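You operate a simulated robot arm through the tools that you are given. There is no shell and no other tool. Be economical: measure what you need, move in short steps, check, and stop when the job is done.

Carry out the task below with a simulated two-armed robot. There is one attempt and no reset: what you move stays moved.

TASK
On the top of the dark table, fold the green scarf in half.
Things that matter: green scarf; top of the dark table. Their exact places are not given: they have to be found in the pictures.

It is judged by the outcome, as a careful person would: the job done as asked, and still so three seconds after it is handed in. It fails if anything else is knocked over, pushed out of place, dropped, spilled or broken. Flat cloth is picked up by pressing the open fingertips on it (5 to 10 N) and closing them slowly along it; thin cloth reads only 2 to 8 mm in the jaws.

THE ROBOT
Two 7-joint arms with two-finger parallel grippers on one trunk, on a base that drives. Base frame: it is fixed to the floor where the robot stands at the start and does not move with it; the origin is under the middle of the robot, x ahead of it, y to its left, z up; the surface under the hand at the start is at about z = 0.78. Lengths are in m, angles in degrees, forces in N, time in s.
The left shoulder is at the start at [0.06, 0.189, 1.103], the right one opposite. With the tool pointing down near the work surface each hand reaches from about 0.1 to 0.66 m from the robot's upright axis, wherever it stands, measured 20 degrees to its own side. Places, roughly: top of the dark table [0.7, -0.1, 0.8]. Payload 3.43 kg a hand.
The TCP of each hand is the grasp point between the finger pads, 0.03 m short of the fingertips. In the tool frame z runs along the fingers and y along their closing line. The gripper opens to 0.094 m. The fingers are 0.028 m wide and 0.01 m thick; the gripper's body (0.05 by 0.096 m) begins 0.055 m behind the TCP.
Orientation is told as [roll, pitch, yaw] about the base's x, y, z axes, in that order, counted from this pose: with the fingers straight down and closing along the base's y, the tool's x points along the base's -x, its y along +y and its z along -z.

THE INTERFACE
- The arms move only by the tool move_arm. It takes "left_motion", "right_motion" or both (then of equal length, played together; a hand with none holds still); each is a list of rows, each a list of 3 entries, a list of its own where there are three numbers: the shift along the base's x, y, z in units of 150 mm (1.0 is 150 mm), then the turn, a rotation vector about the base's x, y, z in units of 90 degrees (1.0 is 90 degrees), then the gripper command, from -1 (shut) to 1 (fully open), values between in proportion. In form: [[[dx, dy, dz], [wx, wy, wz], hand], ...]. A call has 1 to 12 rows; each row is the pose to reach, as a shift and turn from the pose commanded when the call began. A call with a number of a shift or a turn outside -1 to 1 is refused whole. A row lasts 0.2 s, in which the tool goes at most 0.05 m and 8.6 degrees; a call with a longer step from one row to the next is refused whole, and so is a gripper value outside its range. Where a pose cannot be reached the arm comes as near as it can. A force on the tool above 40 N (or 10 N above the force at the start of the call, whichever is more), or a blocked arm, ends the call early, and 0.2 s more pass. The fingers move at their own pace (about 0.153 m/s each) and stop on an object; they squeeze with about 43 N. The grip force told is the motor's: it shows also when the fingers shut on nothing. Time passes only in rows, and 0.2 s behind the last, so rows that repeat a pose let the fingers close. The reply holds the time, the measured pose of the TCP, the force on the tool along the base axes, the opening and the grip force, in the units named above and with some noise, with the torque about the TCP (base axes, N m) and any sound that the robot's microphone picked up.
- Cameras (640 x 400 px; columns grow to the right, rows downward): "scene" is now at [0.0076, 0.0283, 1.6478]; the picture's right is [0.41, -0.91, 0.00], its down [-0.73, -0.32, -0.60] and it looks along [0.55, 0.24, -0.80] (base axes); focal length 247 px, centre (320, 200). "left" rides on the left gripper at [0.076, -0.014, -0.102] in its tool frame; the picture's right is [0.18, 0.98, 0.00], its down [-0.75, 0.14, -0.64] and it looks along [-0.63, 0.12, 0.77] (tool axes); focal length 243 px, centre (320, 200). "right" rides on the right gripper at [0.076, 0.014, -0.103] in its tool frame; the picture's right is [-0.18, 0.98, 0.00], its down [-0.75, -0.14, -0.64] and it looks along [-0.63, -0.12, 0.77] (tool axes); focal length 243 px, centre (320, 200).
- snapshot(camera): a new picture of that camera. No time passes.
- slide_trunk(by): slides the trunk up (or, below 0, down) by that many m; the arms and the scene camera ride with it, the base frame stays. It gives what a move gives, with no picture.
- drive_base(legs): drives the robot by 1 to 6 legs, each [ahead, left, turn to the left] in m, m and degrees, along the robot's own axes; the way and the turn of a leg run together, so that a leg with both is an arc; at most 1.5 m and 180 degrees a leg. The arms and the cameras ride along, it lands a little off, and it stops where it bumps. It gives what a move gives.
- turn_head(pan, tilt): turns the head with the scene camera to pan (to the left, within 86 degrees either way) and tilt (down, from -29 to 69), counted from straight ahead of the robot. It gives what a move gives.
- pixel_to_xyz(camera, pixels): for up to 12 pixels [column, row] of the newest picture of that camera ("zoom" is the newest enlarged one), the place [x, y, z] in the base frame of the surface seen there, good to about 0.002 m. No time passes.
- close_up(camera, box): a new picture of the part [left, top, right, bottom] of that camera's present view, enlarged. No time passes.
- finish_job(): hands the job in; it is judged then, once.

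Keep the steps short. Do not move on a guess: measure, check each grasp and each placing, and mend mistakes. In all there are 80 turns and 62 pictures (those below and enlarged ones count). Leave the grippers open and the arms clear of the work at the hand-in unless told otherwise, and finish with a single line.

The tools are called by a JSON object that holds its "fn" and its "kwargs". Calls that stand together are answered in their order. move_arm: Moves the arms, as the interface text tells. Its arguments: {"type":"object","properties":{"left_motion":{"type":"array"},"right_motion":{"type":"array"}},"required":[]} The other tools are called the same way: slide_trunk (by) slides the trunk up or down; drive_base (legs) drives the base; turn_head (pan, tilt) turns the head that bears the scene camera; snapshot (camera) takes a picture; pixel_to_xyz (camera, pixels) gives the place of the surface under pixels of a picture; close_up (camera, box) takes an enlarged picture of a part of a camera's view; finish_job () hands the job in.

At the start:

```text
time: 0.0
left_tool_pos: [0.4427, 0.3246, 0.9987]
left_ee_rot: [0.0, 0.0, 0.0]
left_contact_force: [-0.2, 0.3, -0.1]
left_torque: [0.0, 0.01, 0.04]
left_finger_gap: 0.094
left_grip_force: 0.1
right_tool_pos: [0.3465, -0.0374, 1.0163]
right_ee_rot: [0.0, 0.1, 0.0]
right_contact_force: [0.3, 0.5, 0.7]
right_torque: [-0.01, -0.01, 0.0]
right_finger_gap: 0.0938
right_grip_force: 0.1
trunk travel left (down, up): [-0.775, 0.215]
robot x, y, heading: [-0.0018, 0.0002, 0.1]
head pan, tilt: [24.0, 53.0]
```

scene: 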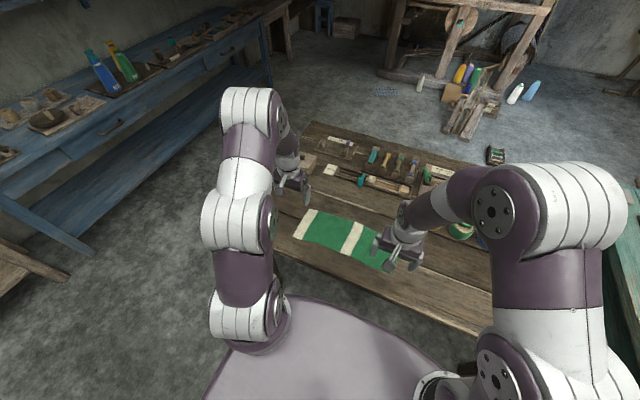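
right: 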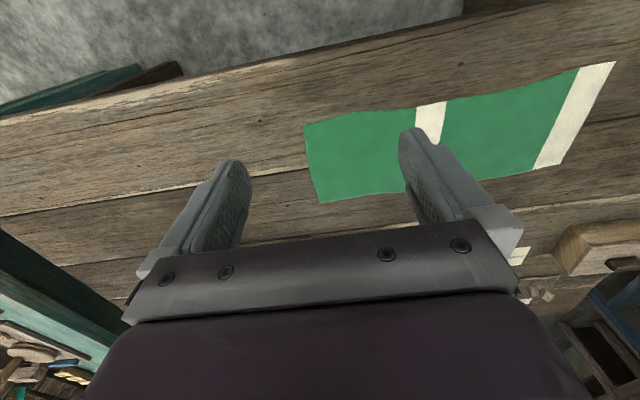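
left: 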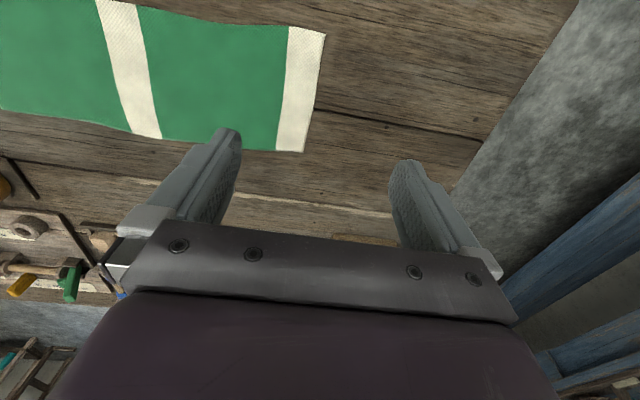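

I see the green scarf with white stripes on the table. I'll measure its corners in the right camera and the left camera.

{"fn": "pixel_to_xyz", "kwargs": {"camera": "right", "pixels": [[307, 127], [321, 200], [612, 64], [560, 162], [535, 165], [576, 72], [432, 110], [340, 60], [340, 215]]}}

{"fn": "pixel_to_xyz", "kwargs": {"camera": "left", "pixels": [[323, 36], [302, 149], [280, 147], [289, 30], [158, 135], [130, 127], [330, 160]]}}

{"fn": "close_up", "kwargs": {"camera": "scene", "box": [260, 110, 520, 320]}}

```text
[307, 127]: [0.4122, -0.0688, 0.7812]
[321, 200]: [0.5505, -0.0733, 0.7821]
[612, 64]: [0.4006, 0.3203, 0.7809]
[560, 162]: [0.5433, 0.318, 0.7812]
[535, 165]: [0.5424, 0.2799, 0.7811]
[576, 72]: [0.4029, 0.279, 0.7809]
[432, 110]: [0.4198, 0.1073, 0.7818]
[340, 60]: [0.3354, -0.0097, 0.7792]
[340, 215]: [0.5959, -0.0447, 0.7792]
```

```text
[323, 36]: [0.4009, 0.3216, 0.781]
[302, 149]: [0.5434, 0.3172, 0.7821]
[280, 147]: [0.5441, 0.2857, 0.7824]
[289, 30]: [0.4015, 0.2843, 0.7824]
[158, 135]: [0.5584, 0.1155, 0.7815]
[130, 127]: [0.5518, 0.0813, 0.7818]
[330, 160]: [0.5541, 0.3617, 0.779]
```

```text
1.90 times, centred on (390, 215) of scene
```

zoom: 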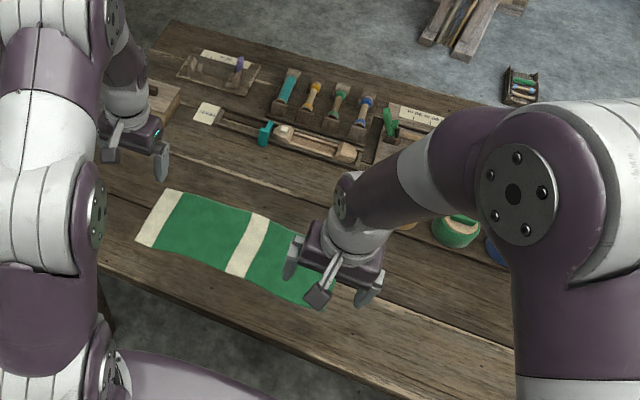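

Scarf spans y −0.07…0.32 (length 0.39, width 0.14 in x), and the table top is at z 0.779. I'll fold the right end onto the left end with the left hand. First I'll move the right arm clear to the right while the left comes partway over.

{"fn": "move_arm", "kwargs": {"right_motion": [[[0, -0.3, 0.1], [0, 0, 0], 1], [[0, -0.6, 0.2], [0, 0, 0], 1], [[0, -0.9, 0.2], [0, 0, 0], 1], [[0, -1, 0.2], [0, 0, 0], 1]]}}

{"fn": "move_arm", "kwargs": {"right_motion": [[[0, -0.3, 0], [0, 0, 0], 1], [[0, -0.6, 0], [0, 0, 0], 1], [[0, -0.9, 0], [0, 0, 0], 1], [[0, -1, 0], [0, 0, 0], 1], [[0, -1, 0], [0, 0, 0], 1]], "left_motion": [[[0.05, -0.3, 0], [0, 0, 0], 0], [[0.1, -0.6, 0], [0, 0, 0], -0.36], [[0.15, -0.9, 0], [0, 0, 0], -0.36], [[0.2, -1, 0], [0, 0, 0], -0.36], [[0.25, -1, 0], [0, 0, 0], -0.36]]}}

{"fn": "move_arm", "kwargs": {"left_motion": [[[0, -0.3, 0], [0, 0, 0], -0.36], [[0, -0.6, 0], [0, 0, 0], -0.36], [[0, -0.9, 0], [0, 0, 0], -0.36], [[0, -1, -0.2], [0, 0, 0], -0.36], [[0, -1, -0.4], [0, 0, 0], -0.36]]}}

{"fn": "snapshot", "kwargs": {"camera": "left"}}

{"fn": "snapshot", "kwargs": {"camera": "scene"}}

```text
time: 1.0
left_tool_pos: [0.4426, 0.3251, 0.9979]
left_ee_rot: [0.0, 0.0, 0.0]
left_contact_force: [0.1, 0.5, -0.2]
left_torque: [-0.01, -0.02, 0.01]
left_finger_gap: 0.094
left_grip_force: 0.0
right_tool_pos: [0.3468, -0.1925, 1.0475]
right_ee_rot: [0.0, 0.0, 0.0]
right_contact_force: [0.0, -0.1, -0.1]
right_torque: [0.03, -0.01, -0.02]
right_finger_gap: 0.0941
right_grip_force: 0.1
trunk travel left (down, up): [-0.775, 0.215]
robot x, y, heading: [-0.0011, 0.0015, -0.0]
head pan, tilt: [24.0, 53.0]
```

```text
time: 2.2
left_tool_pos: [0.4844, 0.1763, 0.9981]
left_ee_rot: [0.0, 0.0, 0.1]
left_contact_force: [0.1, -0.2, -1.0]
left_torque: [-0.02, 0.01, -0.04]
left_finger_gap: 0.0301
left_grip_force: 0.0
right_tool_pos: [0.3462, -0.3394, 1.0466]
right_ee_rot: [0.1, 0.0, 0.0]
right_contact_force: [-0.6, -0.7, -0.4]
right_torque: [-0.03, 0.02, -0.01]
right_finger_gap: 0.0941
right_grip_force: 0.0
trunk travel left (down, up): [-0.775, 0.215]
robot x, y, heading: [0.0031, -0.0027, 0.1]
head pan, tilt: [24.0, 53.0]
```

```text
time: 3.4
left_tool_pos: [0.4816, 0.0227, 0.9373]
left_ee_rot: [0.0, 0.0, 0.0]
left_contact_force: [0.1, 0.4, 0.4]
left_torque: [-0.01, -0.01, -0.03]
left_finger_gap: 0.0303
left_grip_force: 0.1
right_tool_pos: [0.3468, -0.3389, 1.0466]
right_ee_rot: [0.0, 0.1, 0.1]
right_contact_force: [0.2, -0.2, -0.4]
right_torque: [-0.03, 0.0, 0.0]
right_finger_gap: 0.094
right_grip_force: 0.0
trunk travel left (down, up): [-0.775, 0.215]
robot x, y, heading: [-0.0, -0.0001, -0.1]
head pan, tilt: [24.0, 53.0]
```

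```text
57 pictures are left
```

left: 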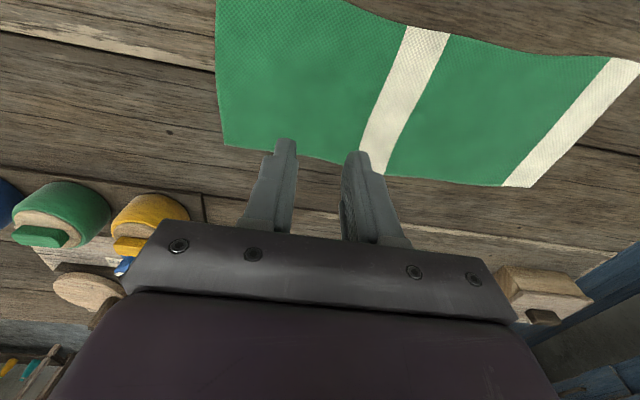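

```text
56 pictures are left
```

scene: 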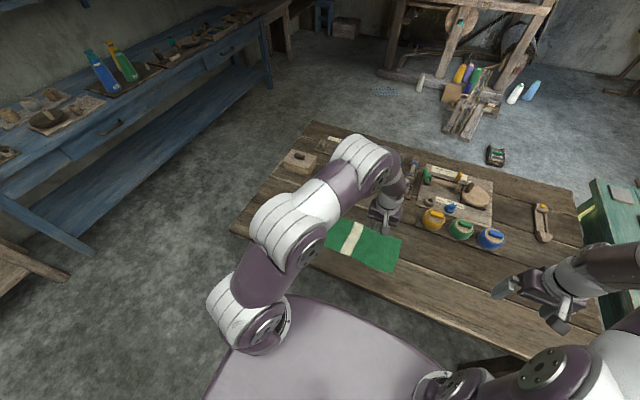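

Both arms are clear. Next I'll carry the left hand over the right end (x 0.481, y −0.052) and lower to about 2 cm above the cloth.

{"fn": "move_arm", "kwargs": {"left_motion": [[[0, -0.25, 0], [0, 0, 0], -0.36], [[0, -0.497, 0], [0, 0, 0], -0.36], [[0, -0.497, -0.3], [0, 0, 0], -0.36], [[0, -0.497, -0.55], [0, 0, 0], -0.36], [[0, -0.497, -0.71], [0, 0, 0], -0.36], [[0, -0.497, -0.71], [0, 0, 0], -0.36]]}}

{"fn": "snapshot", "kwargs": {"camera": "left"}}

```text
time: 4.8
left_tool_pos: [0.4814, -0.0481, 0.8299]
left_ee_rot: [0.0, 0.1, 0.0]
left_contact_force: [0.2, -0.5, 0.4]
left_torque: [0.01, -0.01, -0.02]
left_finger_gap: 0.0301
left_grip_force: 0.0
right_tool_pos: [0.3464, -0.3394, 1.0466]
right_ee_rot: [0.1, -0.1, 0.1]
right_contact_force: [0.3, 0.0, 0.1]
right_torque: [-0.03, 0.02, -0.02]
right_finger_gap: 0.094
right_grip_force: 0.1
trunk travel left (down, up): [-0.775, 0.215]
robot x, y, heading: [0.0019, 0.0018, -0.1]
head pan, tilt: [24.0, 53.0]
```

```text
55 pictures are left
```

left: 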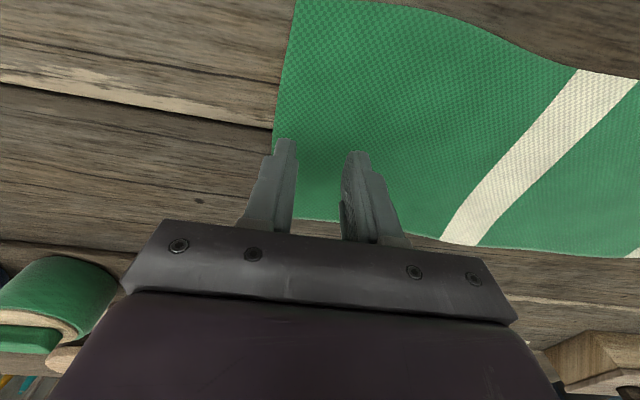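

The fingers straddle the last ~3 cm of the end. I'll lower slowly to contact.

{"fn": "move_arm", "kwargs": {"left_motion": [[[0, 0.02, -0.06], [0, 0, 0], -0.36], [[0, 0.02, -0.11], [0, 0, 0], -0.36], [[0, 0.02, -0.13], [0, 0, 0], -0.36]]}}

```text
time: 5.6
left_tool_pos: [0.4797, -0.046, 0.8107]
left_ee_rot: [0.0, 0.0, 0.0]
left_contact_force: [0.4, -0.3, 0.9]
left_torque: [-0.01, -0.01, -0.03]
left_finger_gap: 0.03
left_grip_force: 0.1
right_tool_pos: [0.3468, -0.3402, 1.046]
right_ee_rot: [-0.1, 0.0, 0.0]
right_contact_force: [0.3, -0.2, -0.5]
right_torque: [0.05, 0.0, 0.03]
right_finger_gap: 0.0941
right_grip_force: 0.1
trunk travel left (down, up): [-0.775, 0.215]
robot x, y, heading: [-0.0024, 0.0002, -0.2]
head pan, tilt: [24.0, 53.0]
```

At contact height with little force yet, so I'll press another 2 mm.

{"fn": "move_arm", "kwargs": {"left_motion": [[[0, 0, -0.007], [0, 0, 0], -0.36], [[0, 0, -0.014], [0, 0, 0], -0.36]]}}

```text
time: 6.2
left_tool_pos: [0.4819, -0.0466, 0.811]
left_ee_rot: [-0.1, -0.2, 0.0]
left_contact_force: [1.6, 1.3, 12.3]
left_torque: [-0.17, 0.0, 0.03]
left_finger_gap: 0.0291
left_grip_force: 0.1
right_tool_pos: [0.3466, -0.3386, 1.0475]
right_ee_rot: [0.0, 0.0, 0.0]
right_contact_force: [-0.3, 0.2, 0.5]
right_torque: [-0.03, 0.0, 0.0]
right_finger_gap: 0.0939
right_grip_force: 0.0
trunk travel left (down, up): [-0.775, 0.215]
robot x, y, heading: [0.0014, -0.0013, -0.0]
head pan, tilt: [24.0, 53.0]
```

The force is 12 N, a bit high. I'll back off slightly and close slowly.

{"fn": "move_arm", "kwargs": {"left_motion": [[[0, 0, 0.005], [0, 0, 0], -0.36], [[0, 0, 0.005], [0, 0, 0], -0.45], [[0, 0, 0.005], [0, 0, 0], -0.55], [[0, 0, 0.005], [0, 0, 0], -0.65], [[0, 0, 0.005], [0, 0, 0], -0.75], [[0, 0, 0.005], [0, 0, 0], -0.85], [[0, 0, 0.005], [0, 0, 0], -1], [[0, 0, 0.005], [0, 0, 0], -1], [[0, 0, 0.005], [0, 0, 0], -1]]}}

{"fn": "snapshot", "kwargs": {"camera": "left"}}

```text
time: 8.2
left_tool_pos: [0.4799, -0.0458, 0.8114]
left_ee_rot: [0.0, 0.1, 0.0]
left_contact_force: [-0.3, 0.2, 9.1]
left_torque: [-0.05, 0.04, 0.02]
left_finger_gap: 0.0
left_grip_force: 33.3
right_tool_pos: [0.3463, -0.3397, 1.0468]
right_ee_rot: [0.0, -0.1, 0.0]
right_contact_force: [-0.8, 0.6, 0.4]
right_torque: [0.02, 0.02, -0.02]
right_finger_gap: 0.0941
right_grip_force: 0.1
trunk travel left (down, up): [-0.775, 0.215]
robot x, y, heading: [-0.0018, 0.0017, -0.0]
head pan, tilt: [24.0, 53.0]
```

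```text
54 pictures are left
```

left: 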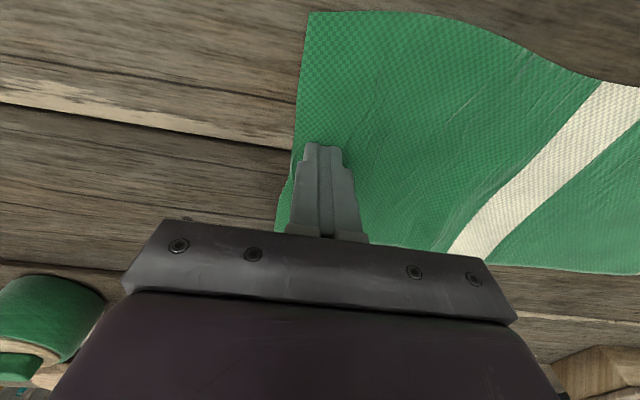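

The gap reads 0, so the cloth slipped. I'll lift, reopen wider (5 cm), shift inward, and retry.

{"fn": "move_arm", "kwargs": {"left_motion": [[[0, 0, 0.1], [0, 0, 0], -1], [[0, 0.08, 0.1], [0, 0, 0], 0.1], [[0, 0.08, 0.1], [0, 0, 0], 0.1], [[0, 0.08, 0.04], [0, 0, 0], 0.1], [[0, 0.08, 0.0], [0, 0, 0], 0.1], [[0, 0.08, -0.002], [0, 0, 0], 0.1], [[0, 0.08, -0.002], [0, 0, 0], 0.1]]}}

{"fn": "snapshot", "kwargs": {"camera": "left"}}

```text
time: 9.8
left_tool_pos: [0.4832, -0.0343, 0.8129]
left_ee_rot: [0.0, -0.2, 0.0]
left_contact_force: [1.3, -0.8, 4.8]
left_torque: [-0.2, -0.03, 0.05]
left_finger_gap: 0.0521
left_grip_force: 0.2
right_tool_pos: [0.3469, -0.3383, 1.0464]
right_ee_rot: [0.0, 0.0, 0.0]
right_contact_force: [-0.1, 0.3, -1.1]
right_torque: [-0.02, 0.02, 0.01]
right_finger_gap: 0.0941
right_grip_force: 0.0
trunk travel left (down, up): [-0.775, 0.215]
robot x, y, heading: [-0.0024, 0.0016, 0.0]
head pan, tilt: [24.0, 53.0]
```

```text
53 pictures are left
```

left: 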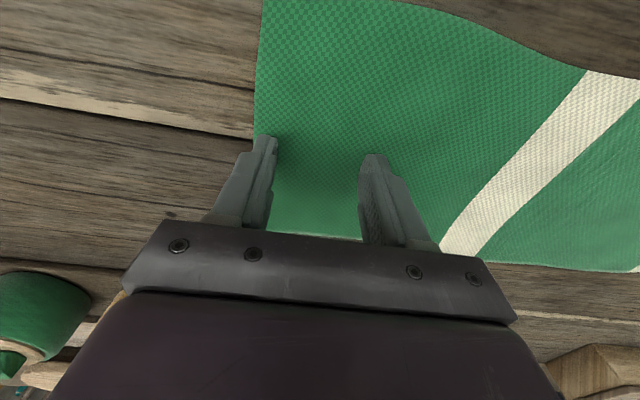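

Contact at 5 N with both fingers on the cloth. I'll press slightly more and close slowly over 2 s.

{"fn": "move_arm", "kwargs": {"left_motion": [[[0, 0, -0.003], [0, 0, 0], 0.0], [[0, 0, -0.003], [0, 0, 0], -0.1], [[0, 0, -0.003], [0, 0, 0], -0.2], [[0, 0, -0.003], [0, 0, 0], -0.3], [[0, 0, -0.003], [0, 0, 0], -0.4], [[0, 0, -0.003], [0, 0, 0], -0.5], [[0, 0, -0.003], [0, 0, 0], -0.6], [[0, 0, -0.003], [0, 0, 0], -0.7], [[0, 0, -0.003], [0, 0, 0], -0.8], [[0, 0, -0.003], [0, 0, 0], -0.9], [[0, 0, -0.003], [0, 0, 0], -1], [[0, 0, -0.003], [0, 0, 0], -1]]}}

{"fn": "snapshot", "kwargs": {"camera": "left"}}

```text
time: 12.4
left_tool_pos: [0.4818, -0.035, 0.8121]
left_ee_rot: [-0.1, -0.2, 0.0]
left_contact_force: [1.1, -0.3, 19.4]
left_torque: [-0.14, 0.04, 0.02]
left_finger_gap: 0.0021
left_grip_force: 37.1
right_tool_pos: [0.345, -0.3385, 1.0473]
right_ee_rot: [0.1, 0.0, 0.0]
right_contact_force: [0.7, 0.8, -0.8]
right_torque: [-0.02, 0.01, 0.01]
right_finger_gap: 0.0938
right_grip_force: 0.0
trunk travel left (down, up): [-0.775, 0.215]
robot x, y, heading: [0.0007, 0.0013, -0.1]
head pan, tilt: [24.0, 53.0]
```

```text
52 pictures are left
```

left: 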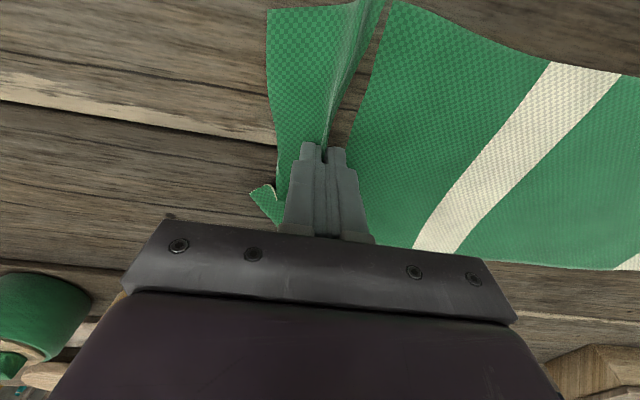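

The gap is 2.1 mm, holding a ridge across the full width. But a pinch this far from the end would leave the end flap folded back. A cleaner way is to pinch a ridge at the middle of the scarf, lift so both halves hang together, then lay the doubled cloth down. I'll spread the fingers back open in light contact so the end flattens again.

{"fn": "move_arm", "kwargs": {"left_motion": [[[0, 0, 0.003], [0, 0, 0], -0.9], [[0, 0, 0.004], [0, 0, 0], -0.7], [[0, 0, 0.004], [0, 0, 0], -0.5], [[0, 0, 0.004], [0, 0, 0], -0.3], [[0, 0, 0.004], [0, 0, 0], -0.1], [[0, 0, 0.004], [0, 0, 0], 0.1], [[0, 0, 0.004], [0, 0, 0], 0.2], [[0, 0, 0.1], [0, 0, 0], 0.2], [[0, 0, 0.4], [0, 0, 0], 0.2], [[0, 0, 0.7], [0, 0, 0], 0.2], [[0, 0.3, 0.9], [0, 0, 0], 0.2], [[0, 0.6, 0.95], [0, 0, 0], 0.2]]}}

{"fn": "move_arm", "kwargs": {"left_motion": [[[0, 0.25, 0], [0, 0, 0], 0.2], [[0, 0.5, 0], [0, 0, 0], 0.2], [[0, 0.5, 0], [0, 0, 0], 0.2]]}}

{"fn": "snapshot", "kwargs": {"camera": "left"}}

{"fn": "close_up", "kwargs": {"camera": "scene", "box": [220, 120, 520, 310]}}

```text
refused: row 11 steps farther than a row can; nothing moved
```

```text
time: 13.2
left_tool_pos: [0.4797, 0.0377, 0.8135]
left_ee_rot: [0.1, 0.2, 0.0]
left_contact_force: [-0.1, -0.1, 1.2]
left_torque: [0.02, 0.0, 0.03]
left_finger_gap: 0.0563
left_grip_force: 0.1
right_tool_pos: [0.3468, -0.3389, 1.0458]
right_ee_rot: [-0.1, 0.0, 0.1]
right_contact_force: [-0.6, -0.7, -0.4]
right_torque: [0.0, 0.02, 0.01]
right_finger_gap: 0.0941
right_grip_force: 0.1
trunk travel left (down, up): [-0.775, 0.215]
robot x, y, heading: [-0.0009, 0.0002, 0.2]
head pan, tilt: [24.0, 53.0]
```

```text
51 pictures are left
```

left: 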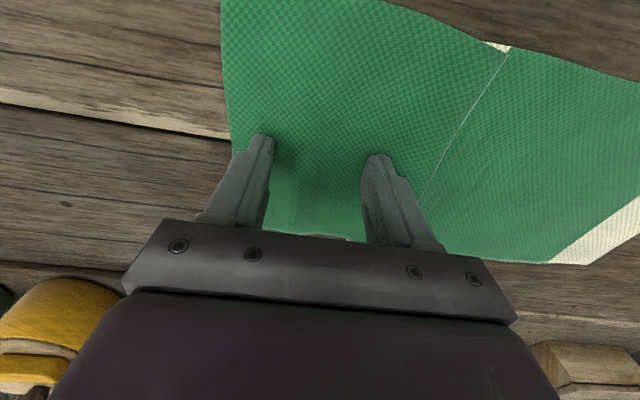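

```text
2.11 times, centred on (370, 215) of scene
```

zoom: 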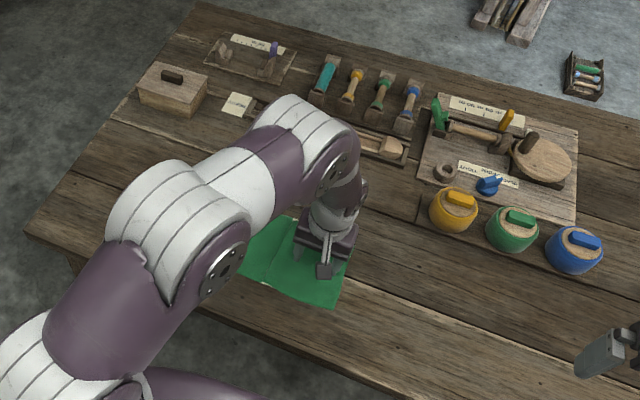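

My first call was refused and the second one dragged the end leftward, making a pleat over the white stripe. I should not have chained them. I'll lift off straight up and look.

{"fn": "move_arm", "kwargs": {"left_motion": [[[0, 0, 0.2], [0, 0, 0], 0.2], [[0, 0, 0.5], [0, 0, 0], 0.2], [[0, 0, 0.8], [0, 0, 0], 0.2], [[0, 0, 1], [0, 0, 0], 0.2]]}}

{"fn": "snapshot", "kwargs": {"camera": "left"}}

```text
time: 14.2
left_tool_pos: [0.4819, 0.0409, 0.9636]
left_ee_rot: [0.0, 0.0, 0.0]
left_contact_force: [0.1, -0.2, -0.2]
left_torque: [0.01, 0.01, -0.01]
left_finger_gap: 0.0566
left_grip_force: 0.1
right_tool_pos: [0.3456, -0.3384, 1.0478]
right_ee_rot: [0.0, 0.0, -0.1]
right_contact_force: [-0.7, 0.5, 0.0]
right_torque: [-0.02, -0.01, -0.01]
right_finger_gap: 0.094
right_grip_force: 0.0
trunk travel left (down, up): [-0.775, 0.215]
robot x, y, heading: [0.0024, 0.0038, -0.1]
head pan, tilt: [24.0, 53.0]
```

```text
49 pictures are left
```

left: 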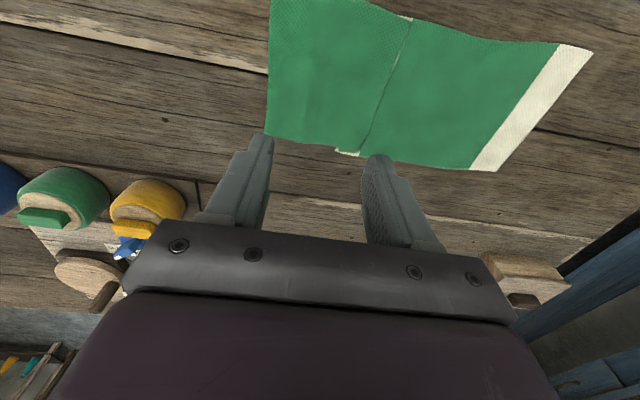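

{"fn": "pixel_to_xyz", "kwargs": {"camera": "left", "pixels": [[268, 130], [272, 30], [345, 145], [362, 140], [400, 60], [380, 60], [470, 165], [497, 170], [590, 52], [558, 45], [310, 90], [420, 100]]}}

{"fn": "close_up", "kwargs": {"camera": "left", "box": [240, 0, 620, 200]}}

```text
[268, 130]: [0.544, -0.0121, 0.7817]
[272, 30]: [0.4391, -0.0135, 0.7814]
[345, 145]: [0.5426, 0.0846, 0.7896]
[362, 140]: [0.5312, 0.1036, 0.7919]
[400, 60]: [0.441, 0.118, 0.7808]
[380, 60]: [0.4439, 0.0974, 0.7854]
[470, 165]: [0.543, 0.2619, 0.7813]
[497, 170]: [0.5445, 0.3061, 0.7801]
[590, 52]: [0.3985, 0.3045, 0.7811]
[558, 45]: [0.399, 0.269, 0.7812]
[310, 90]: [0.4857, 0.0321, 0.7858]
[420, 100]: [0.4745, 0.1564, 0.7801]
```

```text
1.68 times, centred on (430, 100) of left
```

zoom: 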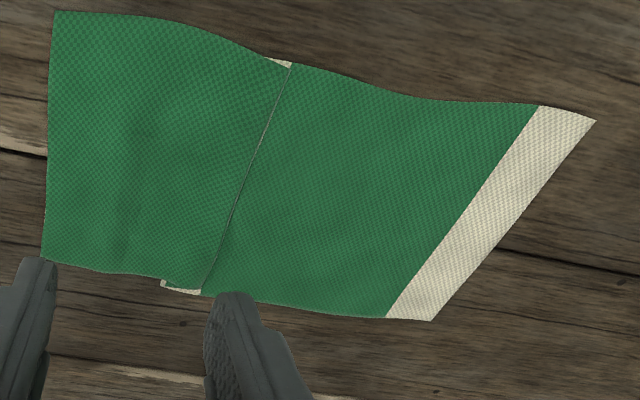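

The right end is now at y −0.013 and there is a Z-pleat at y≈0.08–0.12. I'll undo it by pressing lightly on the right part (y≈0.02) and dragging it right about 7 cm. First I'll descend to near contact.

{"fn": "move_arm", "kwargs": {"left_motion": [[[-0.02, -0.13, -0.3], [0, 0, 0], -0.2], [[-0.02, -0.13, -0.6], [0, 0, 0], -0.3], [[-0.02, -0.13, -0.9], [0, 0, 0], -0.3], [[-0.02, -0.13, -1], [0, 0, 0], -0.3], [[-0.02, -0.13, -1], [0, 0, 0], -0.3]]}}

```text
time: 15.4
left_tool_pos: [0.4781, 0.0227, 0.811]
left_ee_rot: [-0.1, -0.2, 0.0]
left_contact_force: [0.0, 0.4, 16.6]
left_torque: [-0.26, 0.02, 0.04]
left_finger_gap: 0.0327
left_grip_force: 0.0
right_tool_pos: [0.3474, -0.3394, 1.0472]
right_ee_rot: [0.0, -0.1, 0.0]
right_contact_force: [-0.5, 0.2, 0.6]
right_torque: [0.01, 0.03, 0.02]
right_finger_gap: 0.094
right_grip_force: 0.1
trunk travel left (down, up): [-0.775, 0.215]
robot x, y, heading: [0.0019, -0.0008, -0.1]
head pan, tilt: [24.0, 53.0]
```

16.6 N is a bit much, so I'll ease up ~1.5 mm and drag 7 cm to the right slowly.

{"fn": "move_arm", "kwargs": {"left_motion": [[[0, 0, 0.008], [0, 0, 0], -0.3], [[0, -0.06, 0.008], [0, 0, 0], -0.3], [[0, -0.12, 0.008], [0, 0, 0], -0.3], [[0, -0.18, 0.008], [0, 0, 0], -0.3], [[0, -0.24, 0.008], [0, 0, 0], -0.3], [[0, -0.3, 0.008], [0, 0, 0], -0.3], [[0, -0.36, 0.008], [0, 0, 0], -0.3], [[0, -0.42, 0.008], [0, 0, 0], -0.3], [[0, -0.48, 0.008], [0, 0, 0], -0.3], [[0, -0.48, 0.1], [0, 0, 0], -0.3], [[0, -0.48, 0.4], [0, 0, 0], -0.3], [[0, -0.48, 0.7], [0, 0, 0], -0.3]]}}

{"fn": "snapshot", "kwargs": {"camera": "left"}}

```text
time: 18.0
left_tool_pos: [0.48, -0.0514, 0.9167]
left_ee_rot: [0.0, 0.0, 0.0]
left_contact_force: [0.6, 0.1, 0.0]
left_torque: [0.0, 0.03, -0.03]
left_finger_gap: 0.033
left_grip_force: 0.0
right_tool_pos: [0.3469, -0.3401, 1.049]
right_ee_rot: [0.1, 0.0, -0.1]
right_contact_force: [-0.1, -0.2, 0.0]
right_torque: [0.0, 0.02, 0.01]
right_finger_gap: 0.094
right_grip_force: 0.1
trunk travel left (down, up): [-0.775, 0.215]
robot x, y, heading: [-0.0003, -0.0018, -0.0]
head pan, tilt: [24.0, 53.0]
```

```text
47 pictures are left
```

left: 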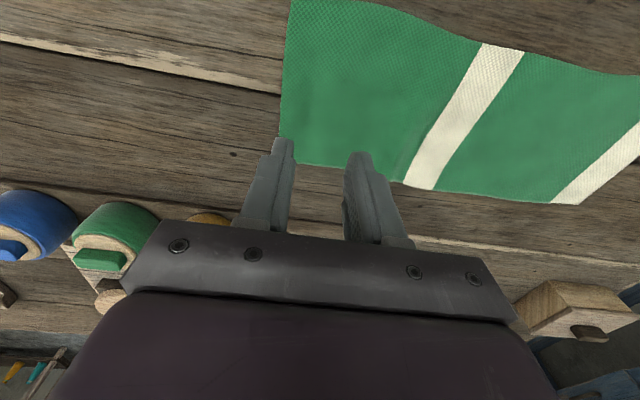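

The pleat is undone and the scarf lies flat again. I'll measure it and move over the middle.

{"fn": "pixel_to_xyz", "kwargs": {"camera": "left", "pixels": [[284, 134], [288, 20], [553, 198], [580, 201], [406, 182], [435, 187], [486, 48], [400, 165]]}}

{"fn": "move_arm", "kwargs": {"left_motion": [[[0, 0.3, 0.1], [0, 0, 0], 0], [[0, 0.6, 0.1], [0, 0, 0], 0.1], [[0, 0.9, 0.1], [0, 0, 0], 0.1], [[0, 1, 0.1], [0, 0, 0], 0.1], [[0, 1, 0.1], [0, 0, 0], 0.1]]}}

{"fn": "snapshot", "kwargs": {"camera": "left"}}

```text
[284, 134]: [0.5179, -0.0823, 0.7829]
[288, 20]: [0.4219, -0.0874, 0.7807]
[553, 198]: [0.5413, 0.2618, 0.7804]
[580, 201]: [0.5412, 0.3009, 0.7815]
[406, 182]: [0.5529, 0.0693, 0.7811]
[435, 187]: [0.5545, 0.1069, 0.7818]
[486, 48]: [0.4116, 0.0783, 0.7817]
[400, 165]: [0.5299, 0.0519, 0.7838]
```

```text
time: 19.2
left_tool_pos: [0.4763, 0.0982, 0.9292]
left_ee_rot: [0.0, 0.0, 0.0]
left_contact_force: [0.2, -0.4, 0.9]
left_torque: [0.02, 0.03, -0.03]
left_finger_gap: 0.0516
left_grip_force: 0.0
right_tool_pos: [0.3468, -0.3399, 1.0465]
right_ee_rot: [0.0, 0.0, 0.0]
right_contact_force: [-0.1, 0.9, -0.1]
right_torque: [0.02, 0.0, 0.0]
right_finger_gap: 0.0941
right_grip_force: 0.1
trunk travel left (down, up): [-0.775, 0.215]
robot x, y, heading: [-0.0013, -0.0028, 0.2]
head pan, tilt: [24.0, 53.0]
```

```text
46 pictures are left
```

left: 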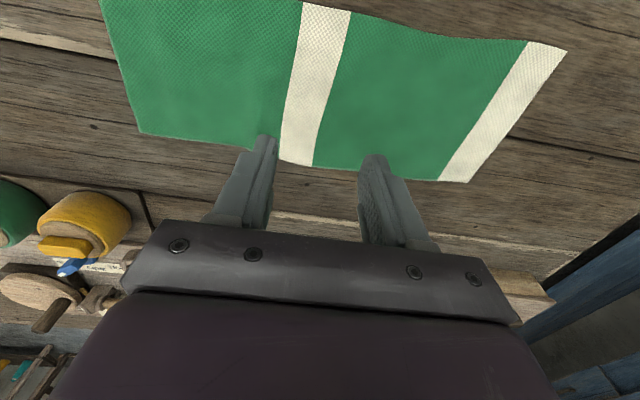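

Now measuring both ends for the exact middle.

{"fn": "pixel_to_xyz", "kwargs": {"camera": "left", "pixels": [[139, 131], [120, 70], [104, 8], [466, 180], [515, 120], [564, 51], [281, 160], [313, 165], [303, 4], [350, 14], [250, 146], [340, 165]]}}

```text
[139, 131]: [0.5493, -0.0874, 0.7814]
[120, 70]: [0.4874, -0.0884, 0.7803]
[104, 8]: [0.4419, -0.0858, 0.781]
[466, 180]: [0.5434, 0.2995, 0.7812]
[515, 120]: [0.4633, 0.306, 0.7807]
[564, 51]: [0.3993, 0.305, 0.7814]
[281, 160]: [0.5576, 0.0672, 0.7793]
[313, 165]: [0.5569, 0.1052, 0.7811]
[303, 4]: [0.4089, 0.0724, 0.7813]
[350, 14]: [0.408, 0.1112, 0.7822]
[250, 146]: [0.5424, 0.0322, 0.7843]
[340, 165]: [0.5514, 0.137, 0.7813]
```

The middle is y = 0.108, x ≈ 0.482. I'll go down there with a 5 cm opening to just above contact.

{"fn": "move_arm", "kwargs": {"left_motion": [[[0.03, 0.067, -0.3], [0, 0, 0], 0.1], [[0.03, 0.067, -0.55], [0, 0, 0], 0.1], [[0.03, 0.067, -0.72], [0, 0, 0], 0.1], [[0.03, 0.067, -0.77], [0, 0, 0], 0.1], [[0.03, 0.067, -0.77], [0, 0, 0], 0.1]]}}

```text
time: 20.4
left_tool_pos: [0.4803, 0.1097, 0.8151]
left_ee_rot: [0.0, -0.1, 0.0]
left_contact_force: [0.4, -0.2, 0.0]
left_torque: [0.0, 0.0, -0.01]
left_finger_gap: 0.0516
left_grip_force: 0.0
right_tool_pos: [0.3465, -0.3396, 1.0466]
right_ee_rot: [0.1, 0.0, 0.0]
right_contact_force: [0.1, -0.2, -0.5]
right_torque: [0.01, 0.03, -0.02]
right_finger_gap: 0.0939
right_grip_force: 0.1
trunk travel left (down, up): [-0.775, 0.215]
robot x, y, heading: [-0.0012, 0.0033, 0.1]
head pan, tilt: [24.0, 53.0]
```

No contact yet, so I'll press down ~4 mm.

{"fn": "move_arm", "kwargs": {"left_motion": [[[0, 0, -0.015], [0, 0, 0], 0.1], [[0, 0, -0.027], [0, 0, 0], 0.1]]}}

```text
time: 21.0
left_tool_pos: [0.481, 0.1091, 0.8108]
left_ee_rot: [0.0, 0.0, 0.0]
left_contact_force: [0.1, -0.6, 0.7]
left_torque: [-0.01, 0.0, -0.01]
left_finger_gap: 0.0516
left_grip_force: 0.0
right_tool_pos: [0.3465, -0.3394, 1.0466]
right_ee_rot: [0.1, 0.0, -0.1]
right_contact_force: [-0.1, -0.8, -0.2]
right_torque: [0.0, 0.0, 0.01]
right_finger_gap: 0.0941
right_grip_force: 0.1
trunk travel left (down, up): [-0.775, 0.215]
robot x, y, heading: [-0.0006, 0.0029, -0.1]
head pan, tilt: [24.0, 53.0]
```

{"fn": "move_arm", "kwargs": {"left_motion": [[[0, 0, -0.007], [0, 0, 0], 0.1], [[0, 0, -0.011], [0, 0, 0], 0.1]]}}

```text
time: 21.6
left_tool_pos: [0.4811, 0.1083, 0.8127]
left_ee_rot: [0.1, -0.2, 0.0]
left_contact_force: [-5.3, 2.7, 22.9]
left_torque: [0.15, 0.27, 0.01]
left_finger_gap: 0.0517
left_grip_force: 0.0
right_tool_pos: [0.3434, -0.3401, 1.0479]
right_ee_rot: [0.0, -0.1, -0.1]
right_contact_force: [-0.5, 0.3, 0.2]
right_torque: [0.0, -0.02, 0.03]
right_finger_gap: 0.0938
right_grip_force: 0.0
trunk travel left (down, up): [-0.775, 0.215]
robot x, y, heading: [-0.0006, 0.0024, 0.1]
head pan, tilt: [24.0, 53.0]
```

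23 N is too much. I'll ease up 0.8 mm, then close slowly.

{"fn": "move_arm", "kwargs": {"left_motion": [[[0, 0, 0.005], [0, 0, 0], 0.0], [[0, 0, 0.005], [0, 0, 0], -0.1], [[0, 0, 0.005], [0, 0, 0], -0.2], [[0, 0, 0.005], [0, 0, 0], -0.3], [[0, 0, 0.005], [0, 0, 0], -0.4], [[0, 0, 0.005], [0, 0, 0], -0.5], [[0, 0, 0.005], [0, 0, 0], -0.6], [[0, 0, 0.005], [0, 0, 0], -0.7], [[0, 0, 0.005], [0, 0, 0], -0.8], [[0, 0, 0.005], [0, 0, 0], -0.9], [[0, 0, 0.005], [0, 0, 0], -1], [[0, 0, 0.005], [0, 0, 0], -1]]}}

{"fn": "snapshot", "kwargs": {"camera": "left"}}

```text
time: 24.2
left_tool_pos: [0.4807, 0.1085, 0.8115]
left_ee_rot: [0.1, -0.2, 0.0]
left_contact_force: [1.1, -2.3, 27.5]
left_torque: [-0.12, 0.1, 0.03]
left_finger_gap: 0.0022
left_grip_force: 36.8
right_tool_pos: [0.3448, -0.3394, 1.0482]
right_ee_rot: [0.1, -0.1, 0.1]
right_contact_force: [0.4, 0.4, 0.0]
right_torque: [0.02, -0.02, 0.0]
right_finger_gap: 0.0942
right_grip_force: 0.0
trunk travel left (down, up): [-0.775, 0.215]
robot x, y, heading: [-0.0019, 0.0013, -0.2]
head pan, tilt: [24.0, 53.0]
```

```text
45 pictures are left
```

left: 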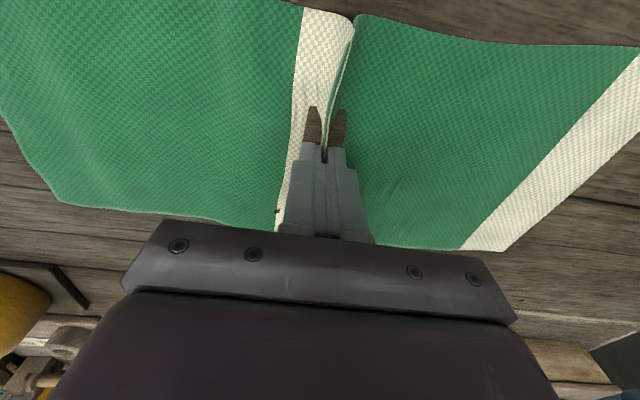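

I have a ridge in the jaws at the middle (2.2 mm). I'll lift slowly by 8 cm and look.

{"fn": "move_arm", "kwargs": {"left_motion": [[[0, 0, 0.05], [0, 0, 0], -1], [[0, 0, 0.12], [0, 0, 0], -1], [[0, 0, 0.2], [0, 0, 0], -1], [[0, 0, 0.28], [0, 0, 0], -1], [[0, 0, 0.36], [0, 0, 0], -1], [[0, 0, 0.44], [0, 0, 0], -1], [[0, 0, 0.52], [0, 0, 0], -1], [[0, 0, 0.52], [0, 0, 0], -1]]}}

{"fn": "snapshot", "kwargs": {"camera": "left"}}

{"fn": "snapshot", "kwargs": {"camera": "right"}}

```text
time: 26.0
left_tool_pos: [0.4841, 0.1091, 0.8887]
left_ee_rot: [-0.1, 0.0, 0.0]
left_contact_force: [-0.6, -0.8, -0.6]
left_torque: [-0.02, -0.01, 0.03]
left_finger_gap: 0.0024
left_grip_force: 37.2
right_tool_pos: [0.3466, -0.3394, 1.0475]
right_ee_rot: [0.0, 0.0, 0.0]
right_contact_force: [0.1, 0.1, 0.6]
right_torque: [-0.01, 0.01, 0.0]
right_finger_gap: 0.094
right_grip_force: 0.0
trunk travel left (down, up): [-0.775, 0.215]
robot x, y, heading: [-0.0016, -0.0006, 0.4]
head pan, tilt: [24.0, 53.0]
```

```text
44 pictures are left
```

left: 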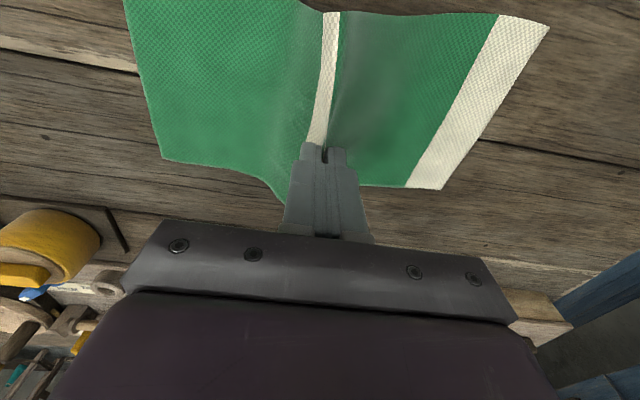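

```text
43 pictures are left
```

right: 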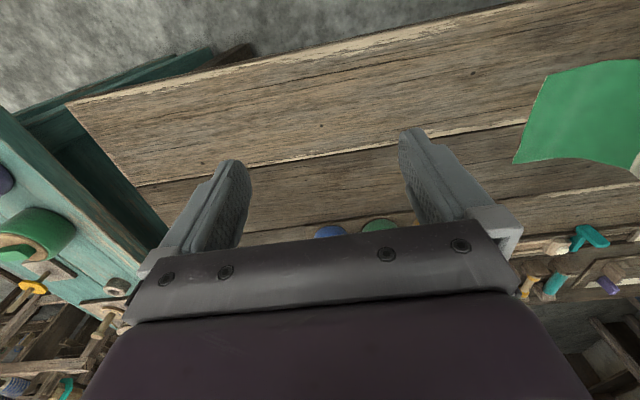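

Lifting well, as a straight tent. I'll keep going up ~11 cm so the halves hang almost freely.

{"fn": "move_arm", "kwargs": {"left_motion": [[[0, 0, 0.1], [0, 0, 0], -1], [[0, 0, 0.2], [0, 0, 0], -1], [[0, 0, 0.3], [0, 0, 0], -1], [[0, 0, 0.4], [0, 0, 0], -1], [[0, 0, 0.5], [0, 0, 0], -1], [[0, 0, 0.6], [0, 0, 0], -1], [[0, 0, 0.7], [0, 0, 0], -1], [[0, 0, 0.75], [0, 0, 0], -1], [[0, 0, 0.75], [0, 0, 0], -1]]}}

{"fn": "snapshot", "kwargs": {"camera": "left"}}

{"fn": "snapshot", "kwargs": {"camera": "right"}}

{"fn": "snapshot", "kwargs": {"camera": "scene"}}

```text
time: 28.0
left_tool_pos: [0.4827, 0.1094, 1.0002]
left_ee_rot: [0.0, 0.0, 0.0]
left_contact_force: [0.4, 0.4, -0.5]
left_torque: [0.04, -0.04, -0.02]
left_finger_gap: 0.002
left_grip_force: 37.3
right_tool_pos: [0.3466, -0.3408, 1.0463]
right_ee_rot: [-0.1, 0.1, 0.1]
right_contact_force: [-0.7, -1.1, -0.2]
right_torque: [0.02, 0.01, 0.0]
right_finger_gap: 0.0938
right_grip_force: 0.0
trunk travel left (down, up): [-0.775, 0.215]
robot x, y, heading: [0.0005, 0.0002, -0.1]
head pan, tilt: [24.0, 53.0]
```

```text
42 pictures are left
```

left: 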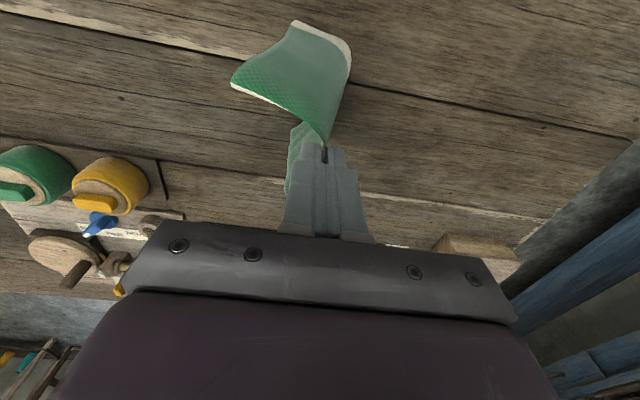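

```text
41 pictures are left
```

right: 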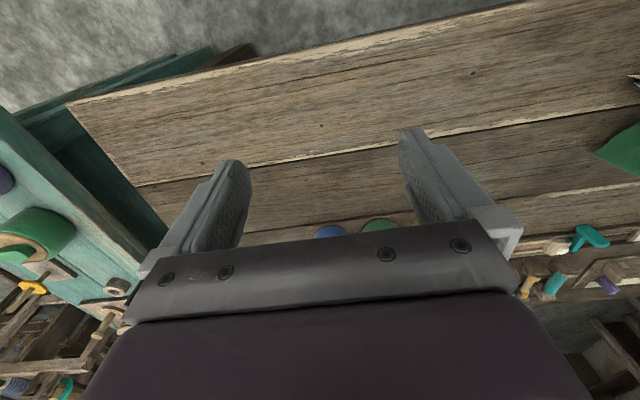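

```text
40 pictures are left
```

scene: 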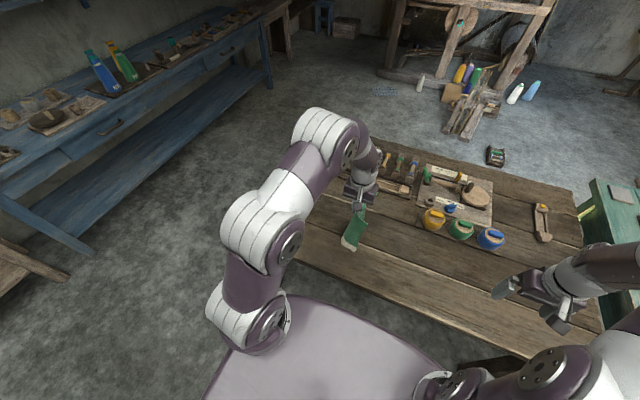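

Hanging doubled. I'll look closer.

{"fn": "close_up", "kwargs": {"camera": "scene", "box": [310, 160, 420, 260]}}

{"fn": "close_up", "kwargs": {"camera": "left", "box": [210, 0, 410, 210]}}

```text
4.00 times, centred on (365, 210) of scene
```

zoom: 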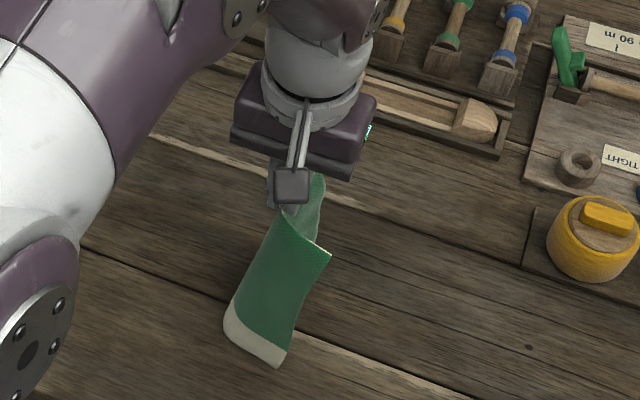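

```text
1.90 times, centred on (310, 105) of left
```

zoom: 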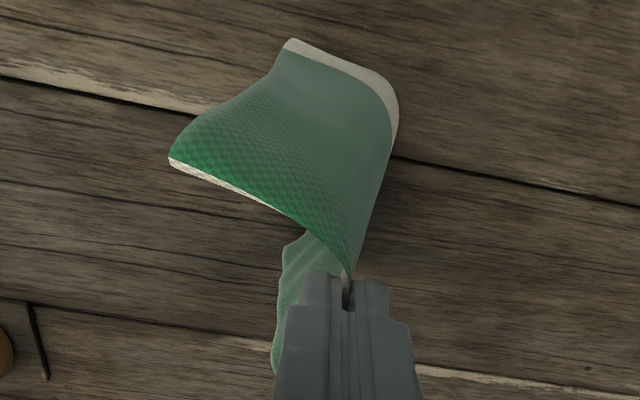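

The two halves hang together, with the side parts curling toward −y. So I'll lay it with the grip going to +y and down, tilting the fingers toward −y so the fold ends up at the left. This is the first half of the arc.

{"fn": "move_arm", "kwargs": {"left_motion": [[[0, 0.08, -0.08], [-0.07, 0, 0], -1], [[0, 0.15, -0.147], [-0.144, 0, 0], -1], [[0, 0.32, -0.21], [-0.22, 0, 0], -1], [[0, 0.48, -0.28], [-0.3, 0, 0], -1], [[0, 0.62, -0.38], [-0.37, 0, 0], -1], [[0, 0.76, -0.49], [-0.444, 0, 0], -1], [[0, 0.76, -0.49], [-0.444, 0, 0], -1]]}}

{"fn": "snapshot", "kwargs": {"camera": "left"}}

{"fn": "close_up", "kwargs": {"camera": "scene", "box": [270, 150, 430, 270]}}

```text
time: 29.6
left_tool_pos: [0.4837, 0.2232, 0.9275]
left_ee_rot: [-40.0, -0.1, 0.0]
left_contact_force: [0.1, -0.7, 0.0]
left_torque: [0.05, -0.03, -0.02]
left_finger_gap: 0.0021
left_grip_force: 36.8
left hand out of reach, approached as far as the arm can: row 6
right_tool_pos: [0.3462, -0.3414, 1.0465]
right_ee_rot: [0.0, 0.0, 0.1]
right_contact_force: [-0.2, -0.5, 0.1]
right_torque: [0.0, 0.02, -0.01]
right_finger_gap: 0.0941
right_grip_force: 0.2
trunk travel left (down, up): [-0.775, 0.215]
robot x, y, heading: [0.004, 0.0008, -0.3]
head pan, tilt: [24.0, 53.0]
```

```text
37 pictures are left
```

left: 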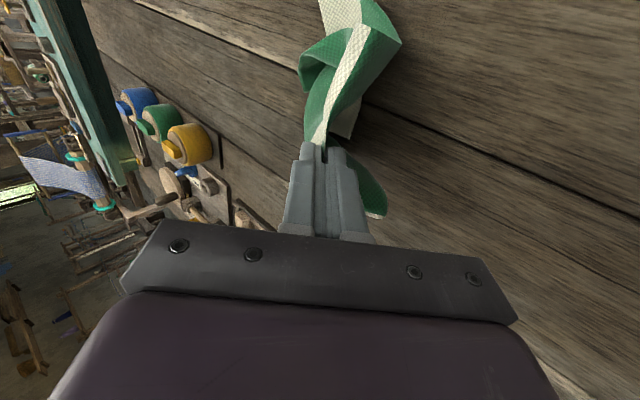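

```text
3.33 times, centred on (350, 210) of scene
```

zoom: 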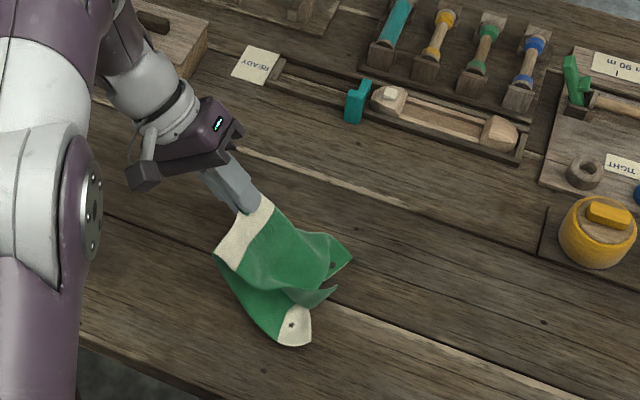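

The cloth is bunching because one pinch lets the sides droop. Better plan: lift it again, turn it so the fold line runs along y, and have the right hand take the fold beside the left, so two hands keep the fold straight. First I'll lift and un-tilt.

{"fn": "move_arm", "kwargs": {"left_motion": [[[0, -0.1, 0.2], [0.07, 0, 0], -1], [[0, -0.25, 0.4], [0.15, 0, 0], -1], [[0, -0.4, 0.6], [0.23, 0, 0], -1], [[0, -0.5, 0.8], [0.31, 0, 0], -1], [[0, -0.55, 0.95], [0.39, 0, 0], -1], [[0, -0.55, 1], [0.444, 0, 0], -1], [[0, -0.55, 1], [0.444, 0, 0], -1]]}}

```text
time: 31.2
left_tool_pos: [0.4841, 0.1423, 1.0769]
left_ee_rot: [0.1, 0.0, -0.1]
left_contact_force: [0.1, 0.1, -0.6]
left_torque: [-0.05, 0.0, 0.0]
left_finger_gap: 0.002
left_grip_force: 36.6
right_tool_pos: [0.3477, -0.3392, 1.0466]
right_ee_rot: [0.0, 0.0, 0.0]
right_contact_force: [0.1, 0.6, -1.3]
right_torque: [0.0, -0.01, -0.03]
right_finger_gap: 0.0942
right_grip_force: 0.1
trunk travel left (down, up): [-0.775, 0.215]
robot x, y, heading: [0.0011, -0.0009, 0.1]
head pan, tilt: [24.0, 53.0]
```

Now I'll yaw the left hand −90° slowly (11 rows), coming a little closer.

{"fn": "move_arm", "kwargs": {"left_motion": [[[-0.02, 0, 0], [0, 0, -0.09], -1], [[-0.04, 0, 0], [0, 0, -0.18], -1], [[-0.06, 0, 0], [0, 0, -0.27], -1], [[-0.08, 0, 0], [0, 0, -0.36], -1], [[-0.1, 0, 0], [0, 0, -0.45], -1], [[-0.12, 0, 0], [0, 0, -0.54], -1], [[-0.14, 0, 0], [0, 0, -0.63], -1], [[-0.16, 0, 0], [0, 0, -0.72], -1], [[-0.18, 0, 0], [0, 0, -0.81], -1], [[-0.2, 0, 0], [0, 0, -0.9], -1], [[-0.2, 0, 0], [0, 0, -0.95], -1], [[-0.2, 0, 0], [0, 0, -1], -1]]}}

{"fn": "snapshot", "kwargs": {"camera": "left"}}

{"fn": "snapshot", "kwargs": {"camera": "scene"}}

```text
time: 33.8
left_tool_pos: [0.4528, 0.1421, 1.0776]
left_ee_rot: [0.0, 0.0, -90.2]
left_contact_force: [-0.6, 0.0, -0.5]
left_torque: [0.01, 0.0, 0.08]
left_finger_gap: 0.0023
left_grip_force: 37.1
right_tool_pos: [0.3462, -0.3398, 1.0468]
right_ee_rot: [-0.1, 0.0, 0.0]
right_contact_force: [0.3, 0.5, 0.9]
right_torque: [-0.01, 0.04, -0.01]
right_finger_gap: 0.0939
right_grip_force: 0.0
trunk travel left (down, up): [-0.775, 0.215]
robot x, y, heading: [0.0019, -0.0036, 0.2]
head pan, tilt: [24.0, 53.0]
```

```text
35 pictures are left
```

left: 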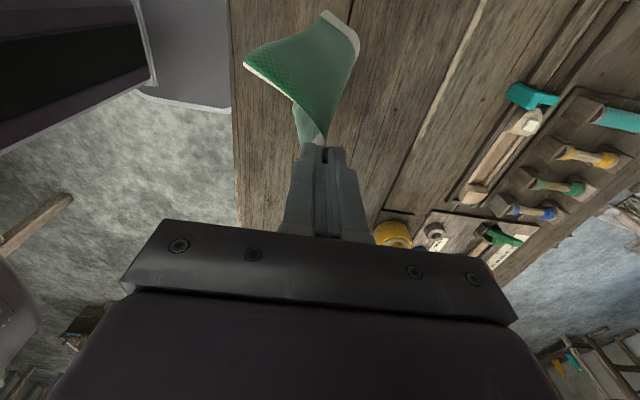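

```text
34 pictures are left
```

scene: 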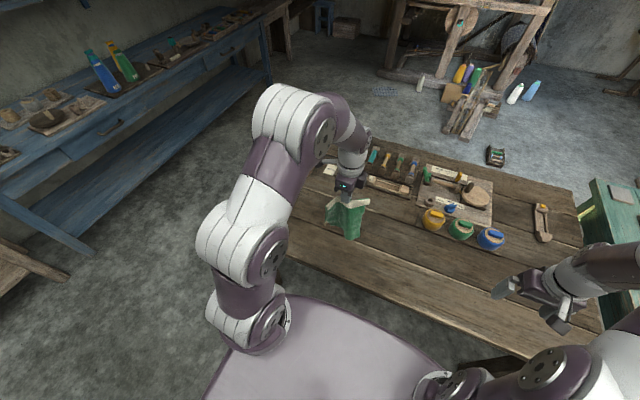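

The yaw worked. I'll look closely at the cloth from the scene camera.

{"fn": "close_up", "kwargs": {"camera": "scene", "box": [305, 165, 395, 250]}}

{"fn": "pixel_to_xyz", "kwargs": {"camera": "left", "pixels": [[247, 65], [272, 88], [300, 112], [318, 135], [325, 14], [358, 45], [345, 75]]}}

```text
4.71 times, centred on (350, 208) of scene
```

zoom: 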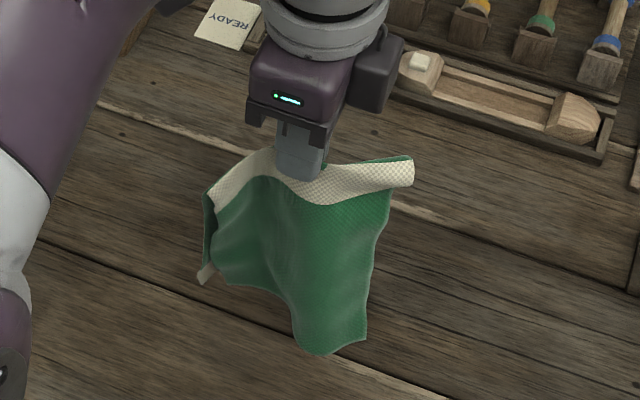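

```text
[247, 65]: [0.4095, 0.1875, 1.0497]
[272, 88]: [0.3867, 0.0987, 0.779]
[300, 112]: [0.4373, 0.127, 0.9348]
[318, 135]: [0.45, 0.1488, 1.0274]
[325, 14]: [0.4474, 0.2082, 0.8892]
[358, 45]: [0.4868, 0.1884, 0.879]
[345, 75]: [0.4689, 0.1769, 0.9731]
```

It hangs well: nearly a flat doubled sheet with the white stripe along the fold. I'll measure fold points in the zoom.

{"fn": "pixel_to_xyz", "kwargs": {"camera": "zoom", "pixels": [[345, 180], [370, 172], [395, 167], [410, 165], [408, 185], [335, 198], [215, 200], [245, 170], [320, 345], [362, 335], [210, 275], [260, 160]]}}

```text
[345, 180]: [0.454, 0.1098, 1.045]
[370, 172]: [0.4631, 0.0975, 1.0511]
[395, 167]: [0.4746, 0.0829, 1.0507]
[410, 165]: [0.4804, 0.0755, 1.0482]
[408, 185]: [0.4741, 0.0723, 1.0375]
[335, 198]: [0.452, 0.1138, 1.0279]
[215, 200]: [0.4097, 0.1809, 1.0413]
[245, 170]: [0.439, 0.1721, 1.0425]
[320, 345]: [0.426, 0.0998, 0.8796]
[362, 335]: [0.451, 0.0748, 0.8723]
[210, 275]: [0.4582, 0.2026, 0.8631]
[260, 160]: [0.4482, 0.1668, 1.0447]
```

The fold line runs from (0.480, 0.074) to (0.410, 0.185) at z≈1.05, well supported. Next I'll bring the right hand up, yawed +90°, to prepare a pinch of the fold near its right part.

{"fn": "move_arm", "kwargs": {"right_motion": [[[0.05, 0, 0.15], [0, 0, 0.09], 1], [[0.1, 0, 0.3], [0, 0, 0.18], 1], [[0.2, 0.05, 0.45], [0, 0, 0.27], 1], [[0.3, 0.1, 0.6], [0, 0, 0.36], 1], [[0.4, 0.2, 0.8], [0, 0, 0.45], 1], [[0.5, 0.3, 0.8], [0, 0, 0.54], 1], [[0.6, 0.4, 0.8], [0, 0, 0.63], 1], [[0.7, 0.5, 0.8], [0, 0, 0.72], 1], [[0.8, 0.6, 0.8], [0, 0, 0.81], 1], [[0.84, 0.7, 0.8], [0, 0, 0.9], 1], [[0.84, 0.8, 0.8], [0, 0, 0.95], 1], [[0.84, 0.8, 0.8], [0, 0, 1], 1]]}}

```text
time: 36.4
left_tool_pos: [0.4517, 0.1421, 1.0771]
left_ee_rot: [0.1, 0.1, -90.0]
left_contact_force: [-0.2, -0.3, -1.3]
left_torque: [0.01, -0.01, 0.08]
left_finger_gap: 0.002
left_grip_force: 36.7
right_tool_pos: [0.4663, -0.2184, 1.1457]
right_ee_rot: [0.0, 0.0, 90.1]
right_contact_force: [0.5, 0.2, 0.5]
right_torque: [0.0, 0.0, 0.0]
right_finger_gap: 0.094
right_grip_force: 0.0
right hand out of reach, approached as far as the arm can: row 6, 7, 8, 9, 10, 11, 12
trunk travel left (down, up): [-0.775, 0.215]
robot x, y, heading: [0.0023, 0.0004, 0.1]
head pan, tilt: [24.0, 53.0]
```

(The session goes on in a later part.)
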